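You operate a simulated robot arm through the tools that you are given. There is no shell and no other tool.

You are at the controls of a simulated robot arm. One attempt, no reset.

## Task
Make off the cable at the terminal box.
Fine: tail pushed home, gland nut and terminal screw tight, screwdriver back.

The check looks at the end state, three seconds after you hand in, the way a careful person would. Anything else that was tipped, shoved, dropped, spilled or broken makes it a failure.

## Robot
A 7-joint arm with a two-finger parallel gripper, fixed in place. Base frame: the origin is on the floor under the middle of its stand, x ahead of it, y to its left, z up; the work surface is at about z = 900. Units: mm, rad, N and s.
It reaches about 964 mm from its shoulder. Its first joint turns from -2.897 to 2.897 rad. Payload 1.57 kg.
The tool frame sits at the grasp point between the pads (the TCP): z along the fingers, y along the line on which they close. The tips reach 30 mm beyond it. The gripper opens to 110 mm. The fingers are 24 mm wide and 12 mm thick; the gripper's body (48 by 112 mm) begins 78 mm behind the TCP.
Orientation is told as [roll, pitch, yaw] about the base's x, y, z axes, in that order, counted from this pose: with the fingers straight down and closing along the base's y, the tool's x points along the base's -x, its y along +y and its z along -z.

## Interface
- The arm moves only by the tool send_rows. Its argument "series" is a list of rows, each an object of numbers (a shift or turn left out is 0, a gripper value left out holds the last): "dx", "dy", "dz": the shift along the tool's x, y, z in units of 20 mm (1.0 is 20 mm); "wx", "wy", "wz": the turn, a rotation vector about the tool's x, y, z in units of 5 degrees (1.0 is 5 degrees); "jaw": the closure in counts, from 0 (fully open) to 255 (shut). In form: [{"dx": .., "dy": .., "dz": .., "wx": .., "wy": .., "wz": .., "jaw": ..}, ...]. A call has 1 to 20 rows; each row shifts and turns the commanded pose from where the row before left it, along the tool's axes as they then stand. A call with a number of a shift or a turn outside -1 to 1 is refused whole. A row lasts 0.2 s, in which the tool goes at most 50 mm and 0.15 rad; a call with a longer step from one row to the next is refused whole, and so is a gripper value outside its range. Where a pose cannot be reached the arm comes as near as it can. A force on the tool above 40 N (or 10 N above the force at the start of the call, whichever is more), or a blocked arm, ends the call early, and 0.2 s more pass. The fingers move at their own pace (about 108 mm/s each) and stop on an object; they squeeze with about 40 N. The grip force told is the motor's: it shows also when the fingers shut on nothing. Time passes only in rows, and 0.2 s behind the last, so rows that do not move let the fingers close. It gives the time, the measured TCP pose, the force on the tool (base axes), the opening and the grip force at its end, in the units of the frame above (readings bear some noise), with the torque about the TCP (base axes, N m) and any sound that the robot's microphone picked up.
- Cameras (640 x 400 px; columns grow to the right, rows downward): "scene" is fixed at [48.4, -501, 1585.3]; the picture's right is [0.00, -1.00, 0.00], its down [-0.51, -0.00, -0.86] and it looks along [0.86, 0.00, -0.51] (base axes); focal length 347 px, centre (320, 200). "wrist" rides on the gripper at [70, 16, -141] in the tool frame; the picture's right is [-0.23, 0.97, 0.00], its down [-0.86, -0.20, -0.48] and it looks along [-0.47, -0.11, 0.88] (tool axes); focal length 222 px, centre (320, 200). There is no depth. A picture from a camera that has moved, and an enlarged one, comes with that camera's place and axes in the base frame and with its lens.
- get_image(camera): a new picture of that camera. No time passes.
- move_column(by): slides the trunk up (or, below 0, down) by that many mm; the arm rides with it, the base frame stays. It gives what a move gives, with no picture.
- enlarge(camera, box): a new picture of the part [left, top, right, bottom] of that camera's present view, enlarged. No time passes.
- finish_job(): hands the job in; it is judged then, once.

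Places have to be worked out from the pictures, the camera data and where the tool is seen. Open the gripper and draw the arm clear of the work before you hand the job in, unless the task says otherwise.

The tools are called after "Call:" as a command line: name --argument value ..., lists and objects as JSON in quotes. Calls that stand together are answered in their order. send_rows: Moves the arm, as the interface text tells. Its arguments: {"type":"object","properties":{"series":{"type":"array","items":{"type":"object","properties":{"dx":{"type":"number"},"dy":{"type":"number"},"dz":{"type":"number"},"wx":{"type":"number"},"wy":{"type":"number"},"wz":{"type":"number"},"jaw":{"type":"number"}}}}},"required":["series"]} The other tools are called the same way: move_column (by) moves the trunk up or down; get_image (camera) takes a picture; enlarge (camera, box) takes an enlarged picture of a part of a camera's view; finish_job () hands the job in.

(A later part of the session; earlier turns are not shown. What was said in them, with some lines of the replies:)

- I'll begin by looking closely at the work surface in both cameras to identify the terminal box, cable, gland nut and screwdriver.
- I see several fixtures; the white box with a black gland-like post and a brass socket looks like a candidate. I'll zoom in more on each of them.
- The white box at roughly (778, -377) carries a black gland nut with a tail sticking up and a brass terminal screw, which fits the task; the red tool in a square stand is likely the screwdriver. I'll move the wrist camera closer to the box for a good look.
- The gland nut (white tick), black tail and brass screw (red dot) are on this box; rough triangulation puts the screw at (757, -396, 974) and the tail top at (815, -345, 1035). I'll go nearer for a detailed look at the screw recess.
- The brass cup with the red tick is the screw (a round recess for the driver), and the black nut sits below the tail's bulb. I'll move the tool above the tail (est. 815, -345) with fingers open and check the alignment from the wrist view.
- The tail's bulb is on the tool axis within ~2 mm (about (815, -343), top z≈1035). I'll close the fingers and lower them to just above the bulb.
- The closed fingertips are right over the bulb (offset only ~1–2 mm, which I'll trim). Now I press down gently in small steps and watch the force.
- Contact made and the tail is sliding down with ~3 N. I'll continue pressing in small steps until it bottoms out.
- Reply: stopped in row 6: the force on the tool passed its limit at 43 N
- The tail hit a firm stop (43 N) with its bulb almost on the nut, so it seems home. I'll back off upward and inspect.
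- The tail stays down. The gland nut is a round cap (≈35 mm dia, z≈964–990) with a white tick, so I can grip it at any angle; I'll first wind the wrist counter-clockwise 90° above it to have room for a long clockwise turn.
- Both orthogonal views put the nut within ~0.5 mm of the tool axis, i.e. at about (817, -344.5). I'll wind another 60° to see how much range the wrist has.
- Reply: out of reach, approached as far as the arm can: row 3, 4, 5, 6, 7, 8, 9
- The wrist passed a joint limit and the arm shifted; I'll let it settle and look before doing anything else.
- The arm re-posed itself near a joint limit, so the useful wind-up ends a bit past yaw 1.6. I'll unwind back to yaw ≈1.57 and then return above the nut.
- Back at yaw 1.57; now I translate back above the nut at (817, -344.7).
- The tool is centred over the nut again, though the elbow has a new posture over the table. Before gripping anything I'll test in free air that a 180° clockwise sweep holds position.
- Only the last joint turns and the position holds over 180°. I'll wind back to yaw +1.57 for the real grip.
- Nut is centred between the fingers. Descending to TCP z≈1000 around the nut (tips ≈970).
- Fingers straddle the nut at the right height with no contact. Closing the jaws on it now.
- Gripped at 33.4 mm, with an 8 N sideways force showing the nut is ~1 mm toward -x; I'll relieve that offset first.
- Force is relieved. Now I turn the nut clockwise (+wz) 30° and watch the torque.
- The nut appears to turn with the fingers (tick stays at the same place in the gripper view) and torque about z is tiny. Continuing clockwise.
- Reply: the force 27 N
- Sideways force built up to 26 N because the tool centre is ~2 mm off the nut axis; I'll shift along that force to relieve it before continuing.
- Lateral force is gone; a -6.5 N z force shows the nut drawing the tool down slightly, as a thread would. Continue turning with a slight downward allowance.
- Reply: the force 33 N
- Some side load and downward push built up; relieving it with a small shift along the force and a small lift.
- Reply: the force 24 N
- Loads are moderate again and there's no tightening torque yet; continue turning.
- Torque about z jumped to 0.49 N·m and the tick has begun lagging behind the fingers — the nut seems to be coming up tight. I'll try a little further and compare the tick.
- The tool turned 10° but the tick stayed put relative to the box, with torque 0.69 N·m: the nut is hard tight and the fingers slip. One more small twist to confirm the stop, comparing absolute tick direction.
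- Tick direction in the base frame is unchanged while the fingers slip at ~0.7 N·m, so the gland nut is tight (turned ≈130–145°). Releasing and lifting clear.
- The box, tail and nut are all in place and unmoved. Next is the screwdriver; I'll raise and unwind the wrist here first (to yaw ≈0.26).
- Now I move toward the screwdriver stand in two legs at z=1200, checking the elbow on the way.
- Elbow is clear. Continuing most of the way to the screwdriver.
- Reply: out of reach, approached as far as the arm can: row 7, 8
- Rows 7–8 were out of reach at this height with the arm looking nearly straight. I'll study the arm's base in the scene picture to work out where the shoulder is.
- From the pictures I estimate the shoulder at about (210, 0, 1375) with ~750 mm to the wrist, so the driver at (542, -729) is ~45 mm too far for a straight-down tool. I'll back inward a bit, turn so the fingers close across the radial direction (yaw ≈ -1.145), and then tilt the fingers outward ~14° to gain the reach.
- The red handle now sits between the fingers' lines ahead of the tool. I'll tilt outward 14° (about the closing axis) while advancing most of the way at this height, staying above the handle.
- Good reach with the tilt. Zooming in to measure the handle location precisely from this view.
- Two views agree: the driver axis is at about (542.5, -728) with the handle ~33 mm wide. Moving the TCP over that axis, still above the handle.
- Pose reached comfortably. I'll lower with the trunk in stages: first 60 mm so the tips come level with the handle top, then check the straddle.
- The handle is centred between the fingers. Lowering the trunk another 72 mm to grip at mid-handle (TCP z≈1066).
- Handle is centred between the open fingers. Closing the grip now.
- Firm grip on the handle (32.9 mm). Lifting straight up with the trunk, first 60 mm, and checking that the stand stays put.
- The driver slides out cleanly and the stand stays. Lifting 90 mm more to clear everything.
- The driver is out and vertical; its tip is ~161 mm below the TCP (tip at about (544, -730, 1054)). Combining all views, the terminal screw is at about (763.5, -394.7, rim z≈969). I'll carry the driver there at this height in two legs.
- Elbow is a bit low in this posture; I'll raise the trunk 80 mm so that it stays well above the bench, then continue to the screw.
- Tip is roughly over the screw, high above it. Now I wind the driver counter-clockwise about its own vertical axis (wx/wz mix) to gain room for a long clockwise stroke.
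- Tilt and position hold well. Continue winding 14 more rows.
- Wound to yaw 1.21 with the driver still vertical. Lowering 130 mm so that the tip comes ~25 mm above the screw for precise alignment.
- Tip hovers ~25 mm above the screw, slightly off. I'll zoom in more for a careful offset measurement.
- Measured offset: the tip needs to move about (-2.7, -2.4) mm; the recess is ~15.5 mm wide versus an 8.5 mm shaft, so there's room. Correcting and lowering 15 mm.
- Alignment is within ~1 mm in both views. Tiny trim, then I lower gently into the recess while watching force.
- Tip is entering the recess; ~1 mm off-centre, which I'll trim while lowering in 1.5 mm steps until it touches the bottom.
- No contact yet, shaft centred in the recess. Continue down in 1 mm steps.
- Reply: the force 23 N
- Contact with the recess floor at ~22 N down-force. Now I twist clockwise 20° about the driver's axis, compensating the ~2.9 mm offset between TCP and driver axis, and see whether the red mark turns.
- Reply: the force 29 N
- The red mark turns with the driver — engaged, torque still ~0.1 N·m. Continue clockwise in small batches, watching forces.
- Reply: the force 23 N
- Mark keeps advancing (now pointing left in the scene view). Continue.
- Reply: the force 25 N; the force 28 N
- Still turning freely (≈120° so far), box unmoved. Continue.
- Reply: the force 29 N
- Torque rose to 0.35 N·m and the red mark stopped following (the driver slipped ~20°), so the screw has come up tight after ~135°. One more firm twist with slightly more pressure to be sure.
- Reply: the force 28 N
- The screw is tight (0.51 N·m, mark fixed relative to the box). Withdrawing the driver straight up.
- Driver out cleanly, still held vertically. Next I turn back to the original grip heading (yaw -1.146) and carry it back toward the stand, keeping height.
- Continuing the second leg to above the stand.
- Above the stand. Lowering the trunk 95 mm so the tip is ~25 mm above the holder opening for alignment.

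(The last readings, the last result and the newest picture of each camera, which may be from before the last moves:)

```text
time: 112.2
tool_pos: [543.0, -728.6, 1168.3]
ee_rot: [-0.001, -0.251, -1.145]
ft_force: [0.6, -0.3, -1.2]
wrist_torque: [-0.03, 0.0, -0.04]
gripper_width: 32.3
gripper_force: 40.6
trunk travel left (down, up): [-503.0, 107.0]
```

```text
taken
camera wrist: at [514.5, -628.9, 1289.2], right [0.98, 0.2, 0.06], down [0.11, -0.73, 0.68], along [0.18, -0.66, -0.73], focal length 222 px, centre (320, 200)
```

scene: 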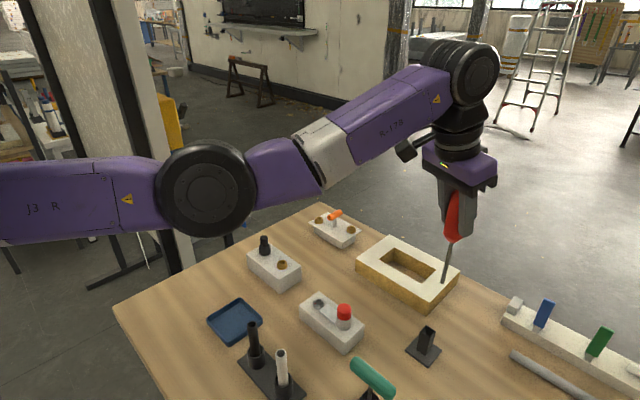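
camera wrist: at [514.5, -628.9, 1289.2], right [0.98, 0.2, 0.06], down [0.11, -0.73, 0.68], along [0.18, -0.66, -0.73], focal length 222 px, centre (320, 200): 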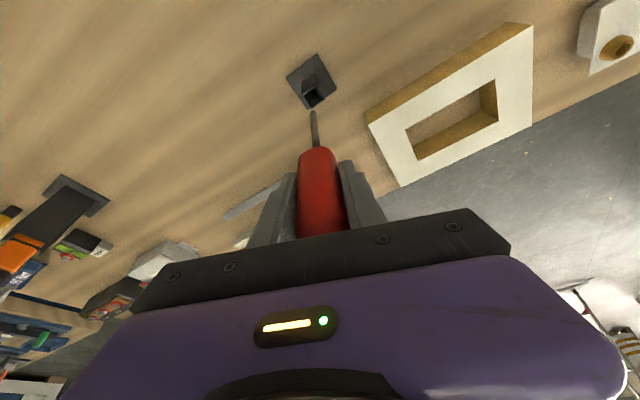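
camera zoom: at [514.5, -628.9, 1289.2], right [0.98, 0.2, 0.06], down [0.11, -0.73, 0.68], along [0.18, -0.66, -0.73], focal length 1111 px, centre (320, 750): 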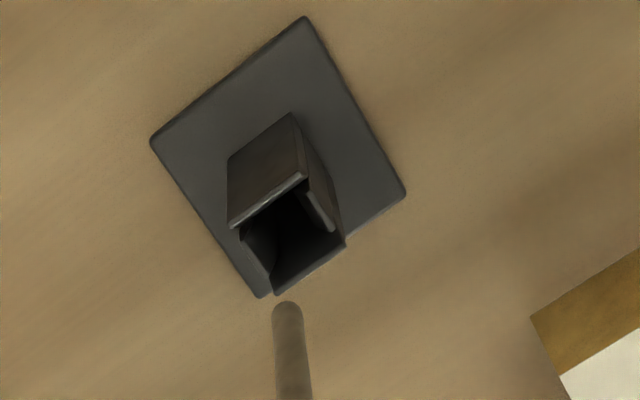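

Both views show the tip is ~7 mm too far toward -y relative to the holder's opening (the handle pivoted slightly in the grip). Correcting by about (-0.8, +7.2) mm.

Call:
send_rows --series '[{"dx": 0.167, "dy": 0.056, "dz": -0.043}, {"dx": 0.167, "dy": 0.056, "dz": -0.043}, {}]'

Call:
move_column --by -20

Call:
enlarge --camera "scene" --box '[400, 290, 460, 370]'

Call:
enlarge --camera "wrist" --box '[290, 50, 350, 130]'

```text
time: 113.0
tool_pos: [540.9, -721.8, 1169.5]
ee_rot: [-0.001, -0.251, -1.147]
ft_force: [0.0, -0.5, -1.5]
wrist_torque: [-0.02, -0.02, 0.0]
gripper_width: 32.2
gripper_force: 39.8
trunk travel left (down, up): [-503.0, 107.0]
```

```text
time: 113.7
tool_pos: [541.0, -720.4, 1149.2]
ee_rot: [0.0, -0.251, -1.145]
ft_force: [0.3, 0.3, -0.8]
wrist_torque: [0.03, 0.0, -0.01]
gripper_width: 32.0
gripper_force: 40.2
trunk travel left (down, up): [-483.0, 127.0]
```

```text
5.00 times, centred on (430, 330) of scene
camera zoom: at [48.4, -501.0, 1585.3], right [0.0, -1.0, 0.0], down [-0.51, 0.0, -0.86], along [0.86, 0.0, -0.51], focal length 1735 px, centre (-230, -450)
```

zoom: 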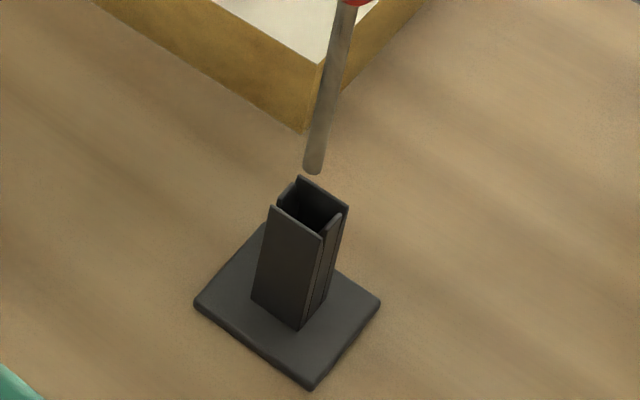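

```text
5.00 times, centred on (320, 90) of wrist
camera zoom: at [514.1, -620.6, 1269.2], right [0.98, 0.2, 0.06], down [0.11, -0.73, 0.68], along [0.18, -0.65, -0.73], focal length 1111 px, centre (320, 750)
```

zoom: 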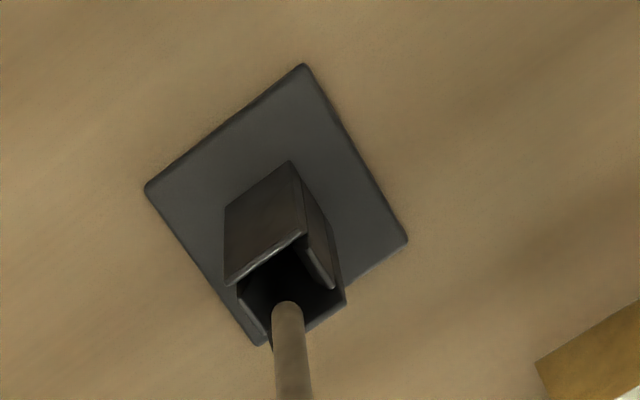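

Tip is now nearly centred over the holder opening. Small trim (-0.3, -1.2) and lower 18 mm to the mouth.

Call:
send_rows --series '[{"dx": -0.047, "dy": -0.038, "dz": 0.012}, {}]'

Call:
move_column --by -18

Call:
enlarge --camera "scene" --box '[405, 300, 455, 360]'

Call:
enlarge --camera "wrist" --box '[295, 80, 345, 140]'

```text
time: 114.3
tool_pos: [541.3, -722.6, 1149.7]
ee_rot: [0.0, -0.251, -1.146]
ft_force: [0.8, 0.0, -1.4]
wrist_torque: [-0.01, -0.02, -0.02]
gripper_width: 32.3
gripper_force: 40.4
trunk travel left (down, up): [-483.0, 127.0]
```

```text
time: 114.9
tool_pos: [541.1, -721.9, 1131.3]
ee_rot: [0.0, -0.253, -1.145]
ft_force: [0.4, 0.0, -1.2]
wrist_torque: [0.02, -0.03, 0.0]
gripper_width: 32.5
gripper_force: 39.4
trunk travel left (down, up): [-465.0, 145.0]
```

```text
6.67 times, centred on (430, 330) of scene
camera zoom: at [48.4, -501.0, 1585.3], right [0.0, -1.0, 0.0], down [-0.51, 0.0, -0.86], along [0.86, 0.0, -0.51], focal length 2313 px, centre (-413, -667)
```

zoom: 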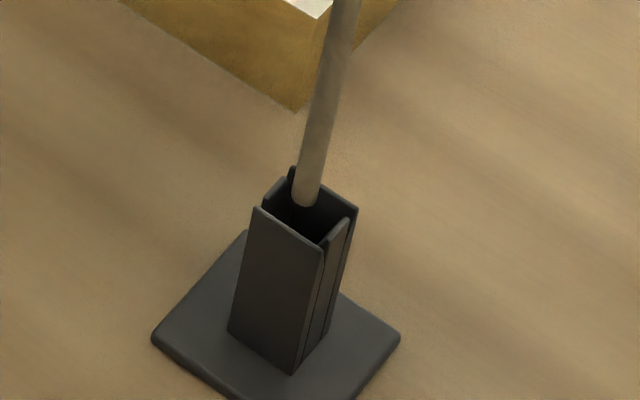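

```text
6.67 times, centred on (320, 110) of wrist
camera zoom: at [513.7, -621.7, 1251.2], right [0.98, 0.2, 0.06], down [0.11, -0.73, 0.68], along [0.18, -0.65, -0.73], focal length 1481 px, centre (320, 800)
```

zoom: 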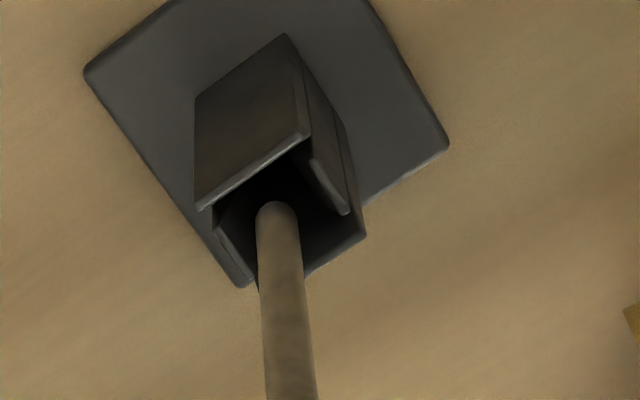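

Tip is centred in the holder's mouth in both views. Lowering 25 mm and checking for contact.

Call:
move_column --by -25

Call:
enlarge --camera "scene" --box '[405, 290, 455, 360]'

Call:
enlarge --camera "wrist" --box '[295, 80, 345, 140]'

```text
time: 115.7
tool_pos: [542.4, -722.4, 1106.0]
ee_rot: [-0.001, -0.252, -1.145]
ft_force: [1.8, -2.6, -2.5]
wrist_torque: [-0.37, -0.33, -0.05]
gripper_width: 32.2
gripper_force: 39.7
trunk travel left (down, up): [-440.0, 170.0]
```

```text
5.71 times, centred on (430, 325) of scene
camera zoom: at [48.4, -501.0, 1585.3], right [0.0, -1.0, 0.0], down [-0.51, 0.0, -0.86], along [0.86, 0.0, -0.51], focal length 1982 px, centre (-309, -514)
```

zoom: 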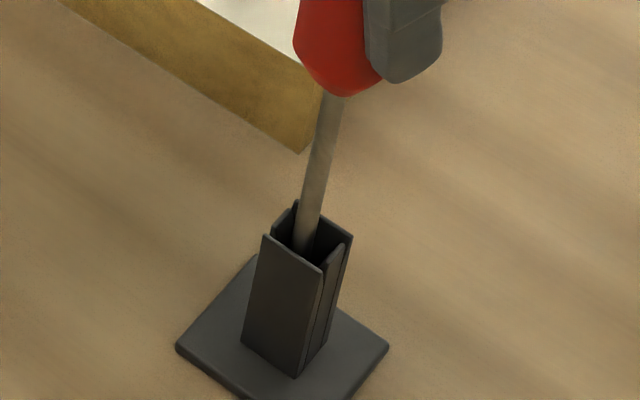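

```text
6.67 times, centred on (320, 110) of wrist
camera zoom: at [514.0, -621.8, 1226.1], right [0.98, 0.2, 0.06], down [0.11, -0.73, 0.68], along [0.18, -0.66, -0.73], focal length 1481 px, centre (320, 800)
```

zoom: 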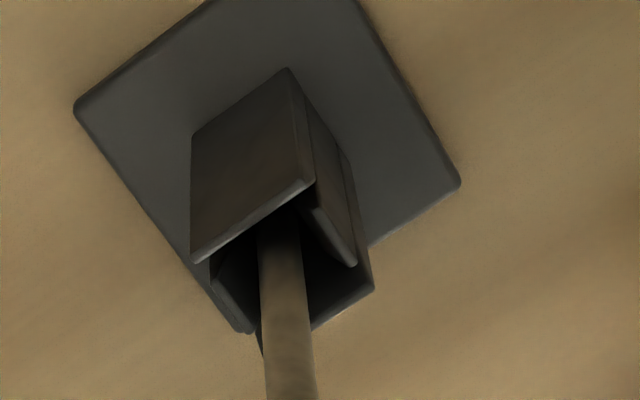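

Light side contact with a holder wall (3 N); I'll shift ~1.5 mm along the force to relieve it before going deeper.

Call:
send_rows --series '[{"dx": -0.06, "dy": 0.0, "dz": 0.015}, {}]'

```text
time: 116.2
tool_pos: [543.6, -721.6, 1106.8]
ee_rot: [-0.001, -0.252, -1.144]
ft_force: [-0.5, -0.8, -2.5]
wrist_torque: [0.04, 0.03, 0.02]
gripper_width: 32.3
gripper_force: 40.1
trunk travel left (down, up): [-440.0, 170.0]
```

Side load gone. Lowering another 20 mm.

Call:
move_column --by -20

Call:
enlarge --camera "scene" --box '[395, 270, 465, 370]'

```text
time: 116.9
tool_pos: [543.1, -723.2, 1087.6]
ee_rot: [0.0, -0.252, -1.146]
ft_force: [-0.1, 0.6, -0.4]
wrist_torque: [0.03, 0.03, 0.02]
gripper_width: 32.3
gripper_force: 39.6
trunk travel left (down, up): [-420.0, 190.0]
```

```text
4.00 times, centred on (430, 320) of scene
camera zoom: at [48.4, -501.0, 1585.3], right [0.0, -1.0, 0.0], down [-0.51, 0.0, -0.86], along [0.86, 0.0, -0.51], focal length 1388 px, centre (-120, -280)
```

zoom: 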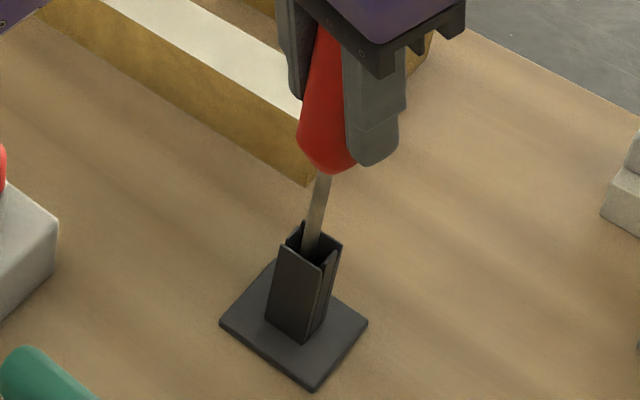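

Call:
move_column --by -16

Call:
enlarge --camera "scene" --box '[395, 270, 465, 370]'

Call:
enlarge --camera "wrist" --box '[240, 60, 420, 240]'

```text
time: 117.5
tool_pos: [541.6, -722.8, 1070.8]
ee_rot: [0.0, -0.251, -1.144]
ft_force: [0.9, 0.8, -0.9]
wrist_torque: [0.02, 0.01, -0.01]
gripper_width: 32.3
gripper_force: 39.5
trunk travel left (down, up): [-404.0, 206.0]
```

```text
4.00 times, centred on (430, 320) of scene
camera zoom: at [48.4, -501.0, 1585.3], right [0.0, -1.0, 0.0], down [-0.51, 0.0, -0.86], along [0.86, 0.0, -0.51], focal length 1388 px, centre (-120, -280)
```

zoom: 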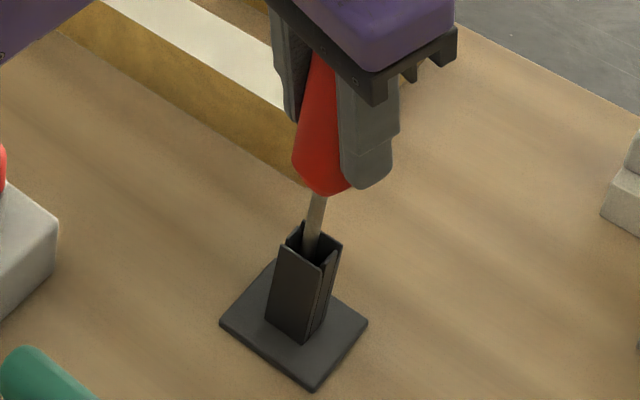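

```text
2.22 times, centred on (330, 150) of wrist
camera zoom: at [514.5, -622.7, 1190.5], right [0.98, 0.2, 0.06], down [0.11, -0.73, 0.68], along [0.18, -0.65, -0.73], focal length 494 px, centre (298, 311)
```

zoom: 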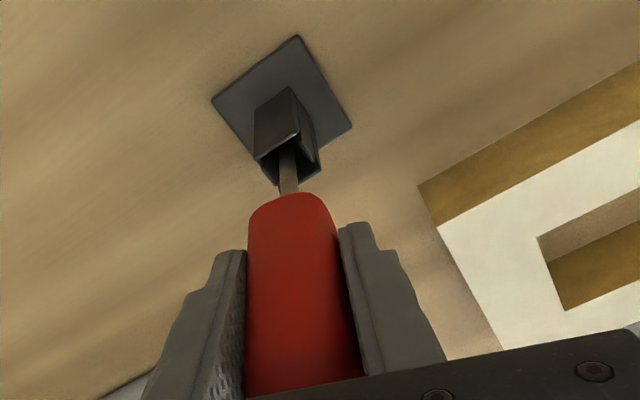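

About 4 mm remain to the original seat. Lowering 3 mm, then 1 mm steps with force check.

Call:
move_column --by -3

Call:
move_column --by -1

```text
time: 118.1
tool_pos: [543.1, -724.0, 1067.9]
ee_rot: [0.0, -0.252, -1.145]
ft_force: [0.4, 0.7, -1.7]
wrist_torque: [-0.01, -0.01, 0.02]
gripper_width: 32.2
gripper_force: 39.9
trunk travel left (down, up): [-401.0, 209.0]
```

```text
time: 118.6
tool_pos: [542.6, -722.0, 1067.4]
ee_rot: [-0.001, -0.252, -1.145]
ft_force: [-0.1, 0.8, -1.0]
wrist_torque: [0.0, 0.0, -0.01]
gripper_width: 32.1
gripper_force: 40.0
trunk travel left (down, up): [-400.0, 210.0]
```

Call:
move_column --by -1

Call:
move_column --by -1

Call:
enlarge --camera "scene" --box '[395, 270, 465, 370]'

```text
time: 119.1
tool_pos: [542.5, -722.9, 1065.8]
ee_rot: [0.0, -0.253, -1.145]
ft_force: [0.5, 0.4, -0.9]
wrist_torque: [-0.01, -0.02, 0.01]
gripper_width: 32.2
gripper_force: 40.5
trunk travel left (down, up): [-399.0, 211.0]
```

```text
time: 119.6
tool_pos: [543.7, -722.9, 1063.7]
ee_rot: [0.0, -0.25, -1.144]
ft_force: [-0.8, 0.6, -1.4]
wrist_torque: [0.01, 0.01, 0.02]
gripper_width: 32.4
gripper_force: 39.7
trunk travel left (down, up): [-398.0, 212.0]
```

```text
4.00 times, centred on (430, 320) of scene
camera zoom: at [48.4, -501.0, 1585.3], right [0.0, -1.0, 0.0], down [-0.51, 0.0, -0.86], along [0.86, 0.0, -0.51], focal length 1388 px, centre (-120, -280)
```

zoom: 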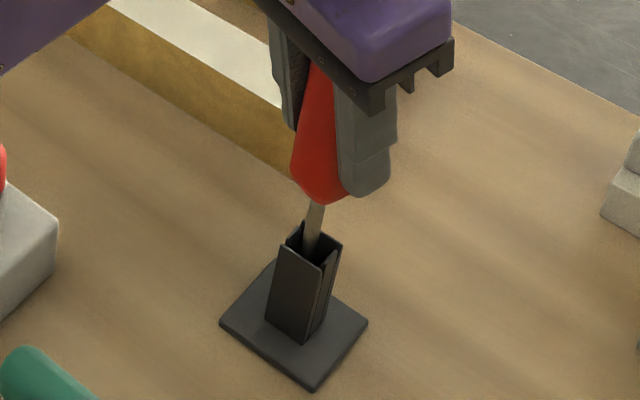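

Height now matches the original seat visually; one more small step to feel for the bottom.

Call:
move_column --by -1

Call:
move_column --by -1

```text
time: 120.1
tool_pos: [542.1, -723.7, 1064.4]
ee_rot: [0.0, -0.251, -1.147]
ft_force: [-0.3, 0.5, -1.0]
wrist_torque: [0.0, -0.02, 0.0]
gripper_width: 32.0
gripper_force: 40.0
trunk travel left (down, up): [-397.0, 213.0]
```

```text
time: 120.6
tool_pos: [541.6, -722.8, 1064.8]
ee_rot: [0.0, -0.251, -1.145]
ft_force: [-0.8, 0.4, 2.6]
wrist_torque: [0.17, 0.08, -0.02]
gripper_width: 32.1
gripper_force: 40.1
trunk travel left (down, up): [-396.0, 214.0]
```

Bottom contact felt (force rising). The driver leans ~1.5° inward at the top, so I'll lift 1 mm, straighten it about its tip, and re-seat before letting go.

Call:
move_column --by 1.5

Call:
send_rows --series '[{"dx": -0.07, "dz": 0.018, "wy": 0.1}, {"dx": -0.07, "dz": 0.018, "wy": 0.1}, {"dx": -0.064, "dz": 0.016, "wy": 0.1}, {}]'

Call:
enlarge --camera "scene" --box '[395, 250, 465, 370]'

Call:
enlarge --camera "wrist" --box '[240, 60, 420, 240]'

```text
time: 121.1
tool_pos: [542.5, -722.1, 1064.6]
ee_rot: [0.002, -0.252, -1.145]
ft_force: [0.9, 0.3, -1.4]
wrist_torque: [0.01, 0.0, 0.0]
gripper_width: 32.2
gripper_force: 39.9
trunk travel left (down, up): [-397.0, 213.0]
```

```text
time: 122.1
tool_pos: [544.9, -725.9, 1064.5]
ee_rot: [0.001, -0.225, -1.146]
ft_force: [-0.3, 0.1, -0.6]
wrist_torque: [0.0, -0.02, 0.0]
gripper_width: 32.1
gripper_force: 39.5
trunk travel left (down, up): [-397.0, 213.0]
```

```text
3.33 times, centred on (430, 310) of scene
camera zoom: at [48.4, -501.0, 1585.3], right [0.0, -1.0, 0.0], down [-0.51, 0.0, -0.86], along [0.86, 0.0, -0.51], focal length 1156 px, centre (-47, -167)
```

zoom: 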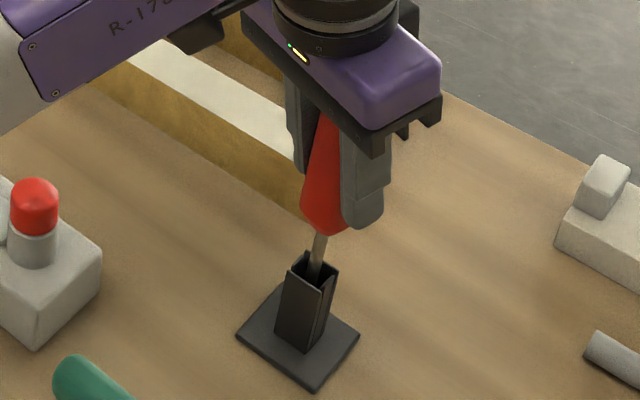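

```text
2.22 times, centred on (330, 150) of wrist
camera zoom: at [517.9, -629.9, 1186.7], right [0.98, 0.2, 0.05], down [0.12, -0.74, 0.66], along [0.17, -0.64, -0.75], focal length 494 px, centre (298, 311)
```

zoom: 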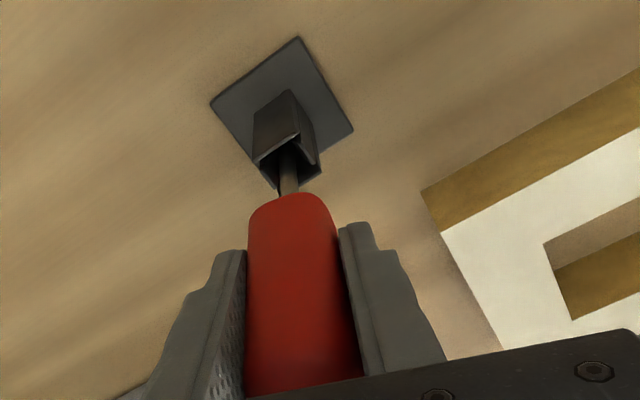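

Straightened without side load. Re-seating with 1 mm down and then opening the jaws gently.

Call:
move_column --by -1

```text
time: 122.6
tool_pos: [545.7, -727.7, 1063.7]
ee_rot: [0.0, -0.224, -1.145]
ft_force: [1.2, 0.3, -0.1]
wrist_torque: [0.04, -0.02, 0.0]
gripper_width: 32.2
gripper_force: 39.6
trunk travel left (down, up): [-396.0, 214.0]
```

Call:
send_rows --series '[{"jaw": 176}, {"jaw": 170}, {"jaw": 165}, {"jaw": 160}, {}, {}]'

Call:
enlarge --camera "scene" --box '[395, 250, 465, 370]'

Call:
enlarge --camera "wrist" --box '[240, 60, 420, 240]'

```text
time: 124.0
tool_pos: [544.5, -727.4, 1063.4]
ee_rot: [-0.001, -0.225, -1.144]
ft_force: [-0.4, 0.1, -0.2]
wrist_torque: [0.0, -0.01, 0.0]
gripper_width: 40.8
gripper_force: 0.0
trunk travel left (down, up): [-396.0, 214.0]
```

```text
3.33 times, centred on (430, 310) of scene
camera zoom: at [48.4, -501.0, 1585.3], right [0.0, -1.0, 0.0], down [-0.51, 0.0, -0.86], along [0.86, 0.0, -0.51], focal length 1156 px, centre (-47, -167)
```

zoom: 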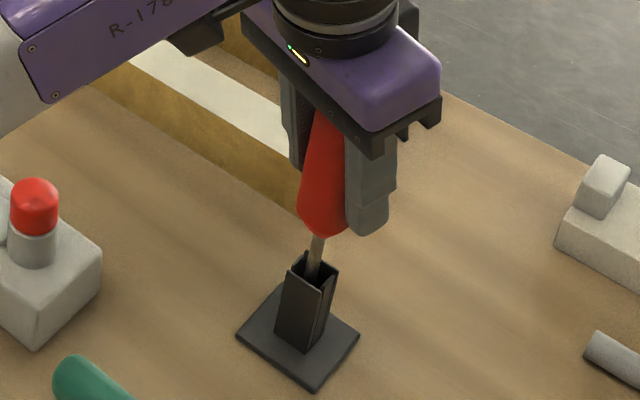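

```text
2.22 times, centred on (330, 150) of wrist
camera zoom: at [517.8, -629.9, 1185.7], right [0.98, 0.2, 0.05], down [0.12, -0.74, 0.66], along [0.17, -0.64, -0.75], focal length 494 px, centre (298, 311)
```

zoom: 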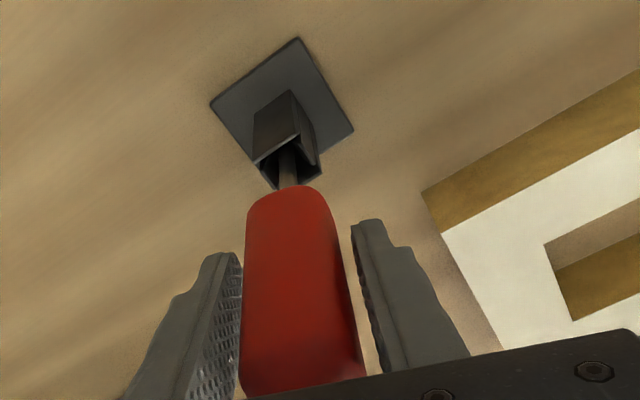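

The driver stands in the holder and is free of the right pad. Opening the rest of the way slowly.

Call:
send_rows --series '[{"jaw": 150}, {"jaw": 140}, {"jaw": 130}, {"jaw": 120}, {"jaw": 110}, {"jaw": 100}, {"jaw": 85}, {"jaw": 70}, {"jaw": 45}, {"jaw": 45}, {}]'

Call:
enlarge --camera "scene" --box '[395, 250, 465, 370]'

Call:
enlarge --camera "wrist" --box '[200, 60, 440, 240]'

```text
time: 126.4
tool_pos: [544.3, -726.7, 1063.7]
ee_rot: [0.0, -0.227, -1.145]
ft_force: [0.5, 0.5, 0.6]
wrist_torque: [0.0, 0.0, 0.0]
gripper_width: 90.7
gripper_force: 0.0
trunk travel left (down, up): [-396.0, 214.0]
```

```text
3.33 times, centred on (430, 310) of scene
camera zoom: at [48.4, -501.0, 1585.3], right [0.0, -1.0, 0.0], down [-0.51, 0.0, -0.86], along [0.86, 0.0, -0.51], focal length 1156 px, centre (-47, -167)
```

zoom: 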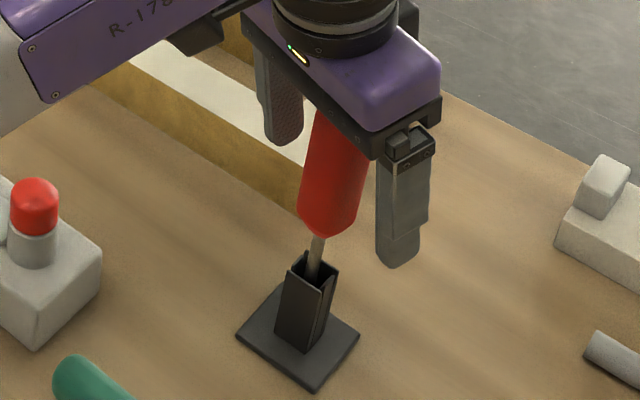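

```text
2.22 times, centred on (320, 150) of wrist
camera zoom: at [517.8, -629.9, 1185.7], right [0.98, 0.2, 0.05], down [0.12, -0.74, 0.66], along [0.17, -0.64, -0.75], focal length 494 px, centre (320, 311)
```

zoom: 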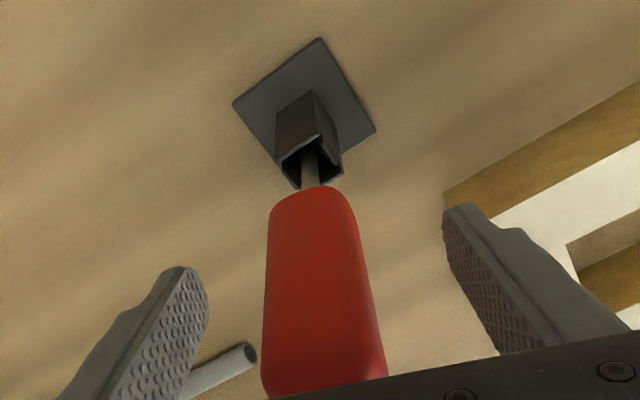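

The screwdriver stands on its own in the holder with both fingers clear. Lifting straight up with the trunk, well above the handle.

Call:
move_column --by 130

Call:
get_image --camera "scene"

Call:
get_image --camera "wrist"

Call:
enlarge --camera "scene" --box '[395, 250, 465, 370]'

```text
time: 128.0
tool_pos: [544.6, -727.6, 1192.0]
ee_rot: [0.001, -0.224, -1.147]
ft_force: [0.0, -0.4, -0.8]
wrist_torque: [0.02, -0.02, 0.03]
gripper_width: 90.6
gripper_force: 0.1
trunk travel left (down, up): [-526.0, 84.0]
```

```text
taken
```

scene: 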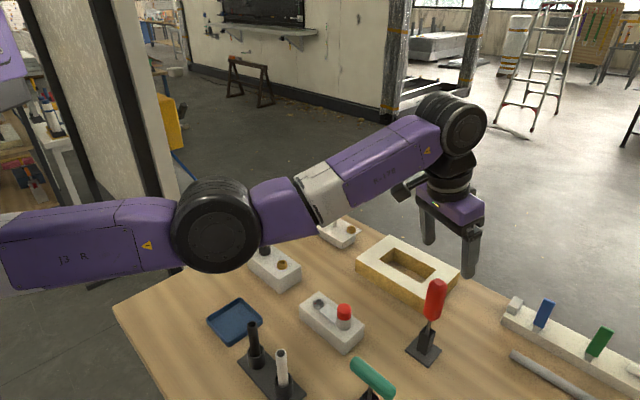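

```text
taken
camera wrist: at [517.8, -629.9, 1315.6], right [0.98, 0.2, 0.05], down [0.12, -0.74, 0.66], along [0.17, -0.64, -0.75], focal length 222 px, centre (320, 200)
```

wrist: 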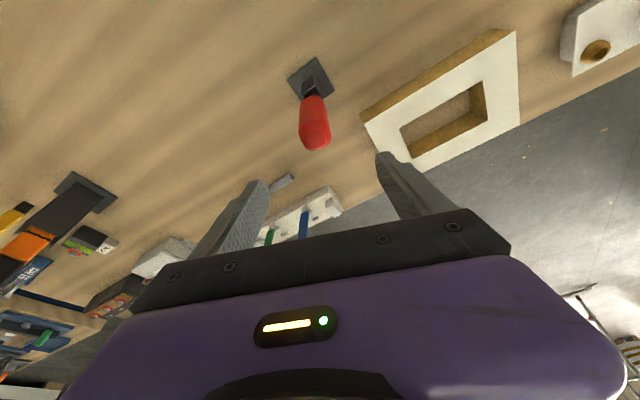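

```text
3.33 times, centred on (430, 310) of scene
camera zoom: at [48.4, -501.0, 1585.3], right [0.0, -1.0, 0.0], down [-0.51, 0.0, -0.86], along [0.86, 0.0, -0.51], focal length 1156 px, centre (-47, -167)
```

zoom: 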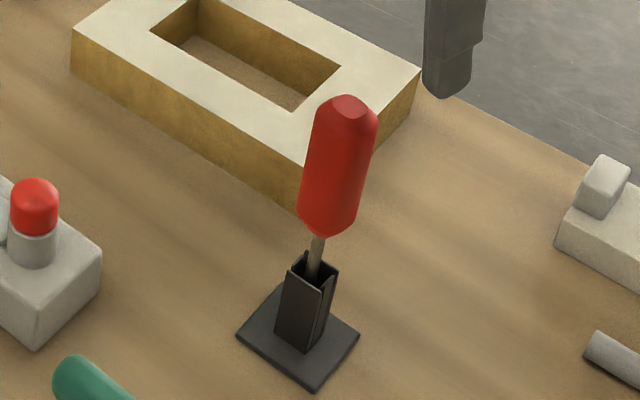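

The driver is back exactly as it stood. I'll raise the trunk and draw the arm inward and up, clear of the work, then inspect the terminal box.

Call:
move_column --by 80

Call:
send_rows --series '[{"dx": 0.6, "dy": 0.7, "dz": -0.3, "wy": 0.3}, {"dx": 0.6, "dy": 0.7, "dz": -0.3, "wy": 0.3}, {"dx": 0.6, "dy": 0.7, "dz": -0.3, "wy": 0.3}, {"dx": 0.6, "dy": 0.7, "dz": -0.3, "wy": 0.3}, {"dx": 0.6, "dy": 0.7, "dz": -0.3, "wy": 0.3}, {"dx": 0.6, "dy": 0.7, "dz": -0.3, "wy": 0.3}, {"dx": 0.6, "dy": 0.7, "dz": -0.2, "wy": 0.3}, {"dx": 0.6, "dy": 0.7, "dz": -0.2, "wy": 0.3}, {"dx": 0.6, "dy": 0.7, "wy": 0.17}, {"dx": 0.6, "dy": 0.7}, {}]'

Call:
get_image --camera "scene"

Call:
get_image --camera "wrist"

```text
time: 129.2
tool_pos: [544.4, -727.2, 1272.1]
ee_rot: [0.001, -0.225, -1.145]
ft_force: [-0.3, 0.9, 0.6]
wrist_torque: [0.01, 0.0, 0.01]
gripper_width: 90.6
gripper_force: 0.1
trunk travel left (down, up): [-606.0, 4.0]
```

```text
time: 131.6
tool_pos: [620.7, -555.6, 1305.8]
ee_rot: [-0.001, 0.0, -1.145]
ft_force: [-0.5, 0.8, -0.4]
wrist_torque: [0.03, 0.02, -0.02]
gripper_width: 90.6
gripper_force: 0.1
trunk travel left (down, up): [-606.0, 4.0]
```

```text
taken
```

scene: 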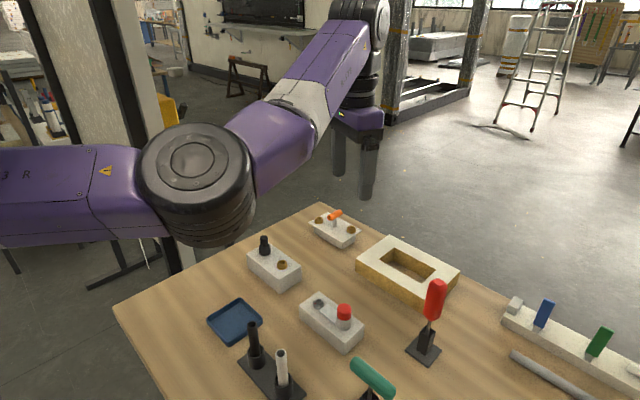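

```text
taken
camera wrist: at [606.0, -485.1, 1446.1], right [0.98, 0.2, 0.0], down [0.17, -0.86, 0.48], along [0.09, -0.47, -0.88], focal length 222 px, centre (320, 200)
```

wrist: 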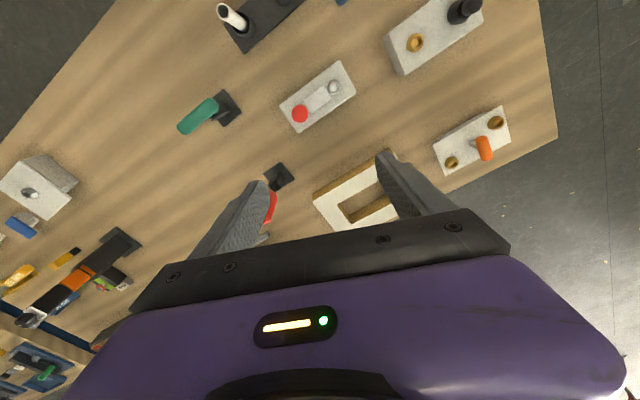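

I notice another white fixture further right on the bench (left in this wrist view). I'll look at it and re-inspect my box, to be sure I worked on the right one.

Call:
enlarge --camera "wrist" --box '[0, 140, 160, 240]'

Call:
enlarge --camera "wrist" --box '[0, 220, 160, 390]'

Call:
enlarge --camera "wrist" --box '[370, 0, 530, 90]'

Call:
enlarge --camera "scene" --box '[235, 225, 305, 295]'

```text
4.00 times, centred on (80, 190) of wrist
camera zoom: at [606.0, -485.1, 1446.1], right [0.98, 0.2, 0.0], down [0.17, -0.86, 0.48], along [0.09, -0.47, -0.88], focal length 888 px, centre (1280, 240)
```

zoom: 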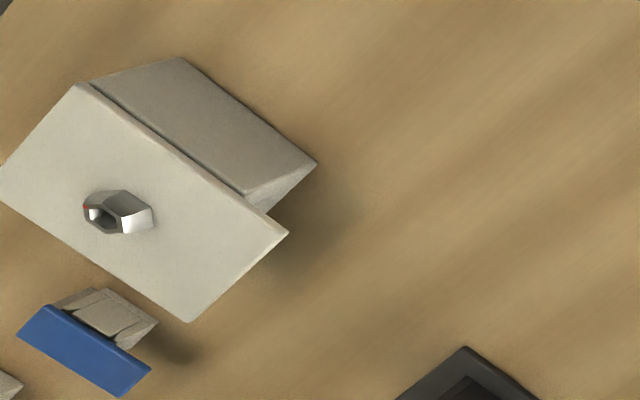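

```text
2.35 times, centred on (80, 305) of wrist
camera zoom: at [606.0, -485.1, 1446.1], right [0.98, 0.2, 0.0], down [0.17, -0.86, 0.48], along [0.09, -0.47, -0.88], focal length 523 px, centre (885, -47)
```

zoom: 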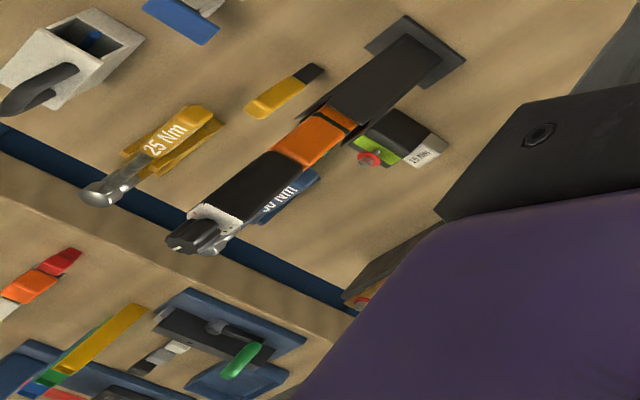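

```text
4.00 times, centred on (450, 45) of wrist
camera zoom: at [606.0, -485.1, 1446.1], right [0.98, 0.2, 0.0], down [0.17, -0.86, 0.48], along [0.09, -0.47, -0.88], focal length 888 px, centre (-200, 820)
```

zoom: 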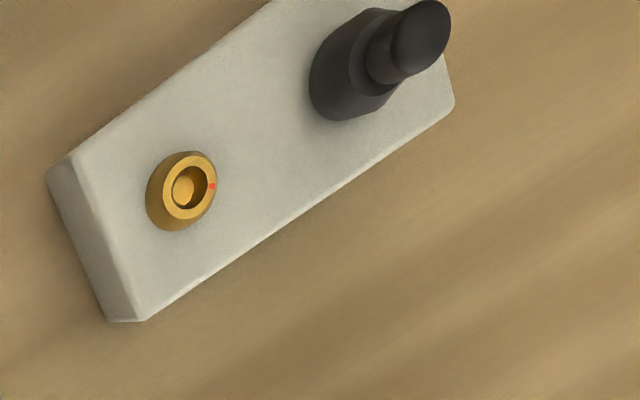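

```text
5.71 times, centred on (270, 260) of scene
camera zoom: at [48.4, -501.0, 1585.3], right [0.0, -1.0, 0.0], down [-0.51, 0.0, -0.86], along [0.86, 0.0, -0.51], focal length 1982 px, centre (606, -143)
```

zoom: 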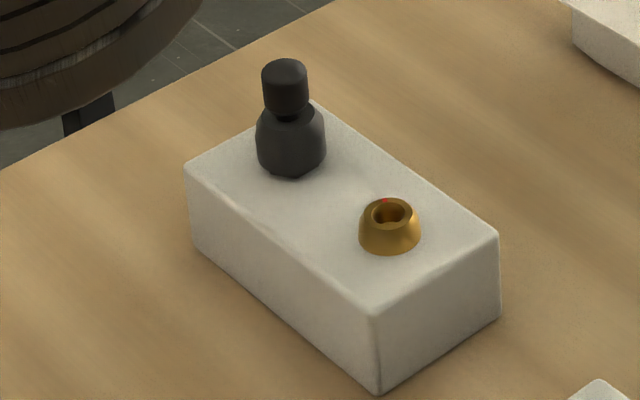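

Everything else on the bench is where it was; my box shows the tail down, the nut seated, and the screw's red mark stopped on the far side, so it is the right fixture and all three are done. I'll open the gripper fully, rise a little more, and take a last look.

Call:
send_rows --series '[{"jaw": 0, "dx": 0.5, "dz": -0.5}, {"dx": 0.5, "dz": -0.5}, {"dx": 0.5, "dz": -0.5}, {}, {}]'

Call:
get_image --camera "scene"

Call:
enlarge --camera "scene" --box '[390, 260, 470, 370]'

Call:
enlarge --camera "scene" --box '[252, 232, 300, 280]'

```text
time: 132.8
tool_pos: [609.1, -527.3, 1335.2]
ee_rot: [0.001, -0.002, -1.146]
ft_force: [-0.9, -0.4, 0.6]
wrist_torque: [0.01, -0.01, -0.03]
gripper_width: 110.0
gripper_force: 0.0
trunk travel left (down, up): [-606.0, 4.0]
```

```text
taken
```

scene: 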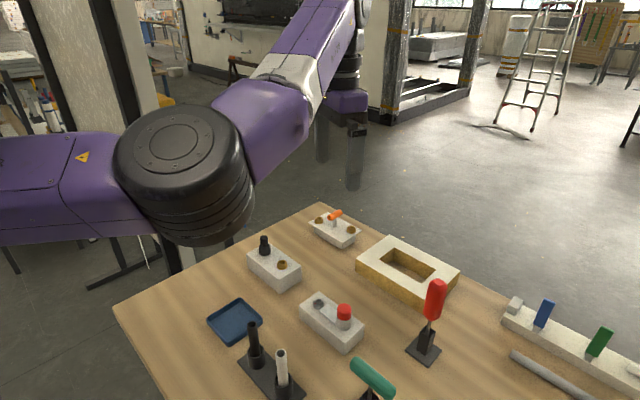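

```text
3.64 times, centred on (430, 315) of scene
camera zoom: at [48.4, -501.0, 1585.3], right [0.0, -1.0, 0.0], down [-0.51, 0.0, -0.86], along [0.86, 0.0, -0.51], focal length 1262 px, centre (-80, -218)
```

zoom: 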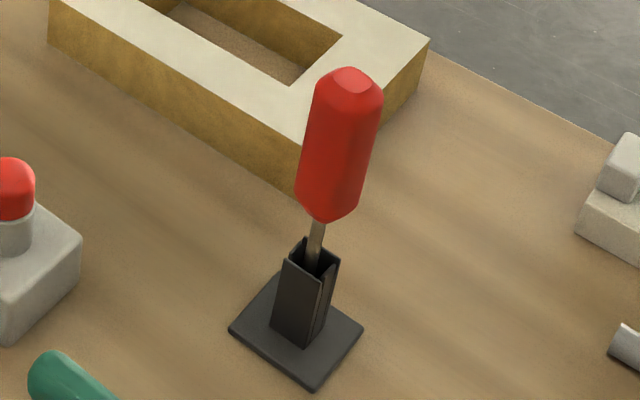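

```text
8.33 times, centred on (276, 256) of scene
camera zoom: at [48.4, -501.0, 1585.3], right [0.0, -1.0, 0.0], down [-0.51, 0.0, -0.86], along [0.86, 0.0, -0.51], focal length 2891 px, centre (687, -267)
```

zoom: 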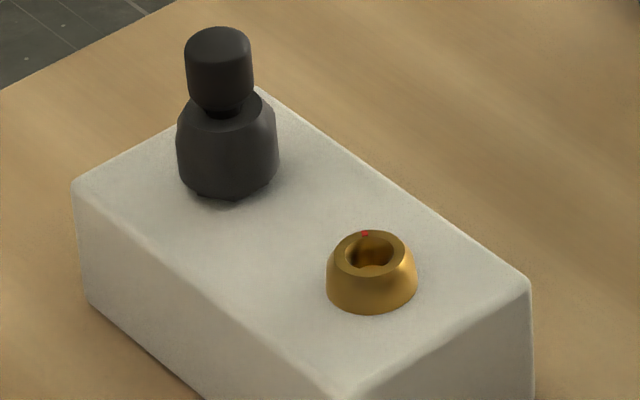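

The tail is down against its stop, the gland nut and terminal screw both stopped turning when tight, and the screwdriver is upright in its holder. Nothing else has moved and the arm is clear with the gripper open, so I'm handing in.

Call:
finish_job

```text
The job is handed in.
```

I made off the cable at the terminal box and handed the job in. I have not seen the check's verdict.

- **Tail:** pushed down about 20 mm until it hit a firm stop at 43 N. It stayed there afterwards.
- **Gland nut:** turned clockwise about 130° until it stopped. The fingers then slipped at about 0.7 N·m while the nut's white mark stayed still.
- **Terminal screw:** turned about 135° with the red screwdriver until its red mark stopped following. The last twist reached 0.51 N·m.
- **Screwdriver:** back in its holder, standing upright as it did at the start.

In the last scene pictures the box and the other items in view are where they started. The fixtures further right on the bench are outside that view; I did not go near them. The gripper is open and the arm is drawn up clear of the work.
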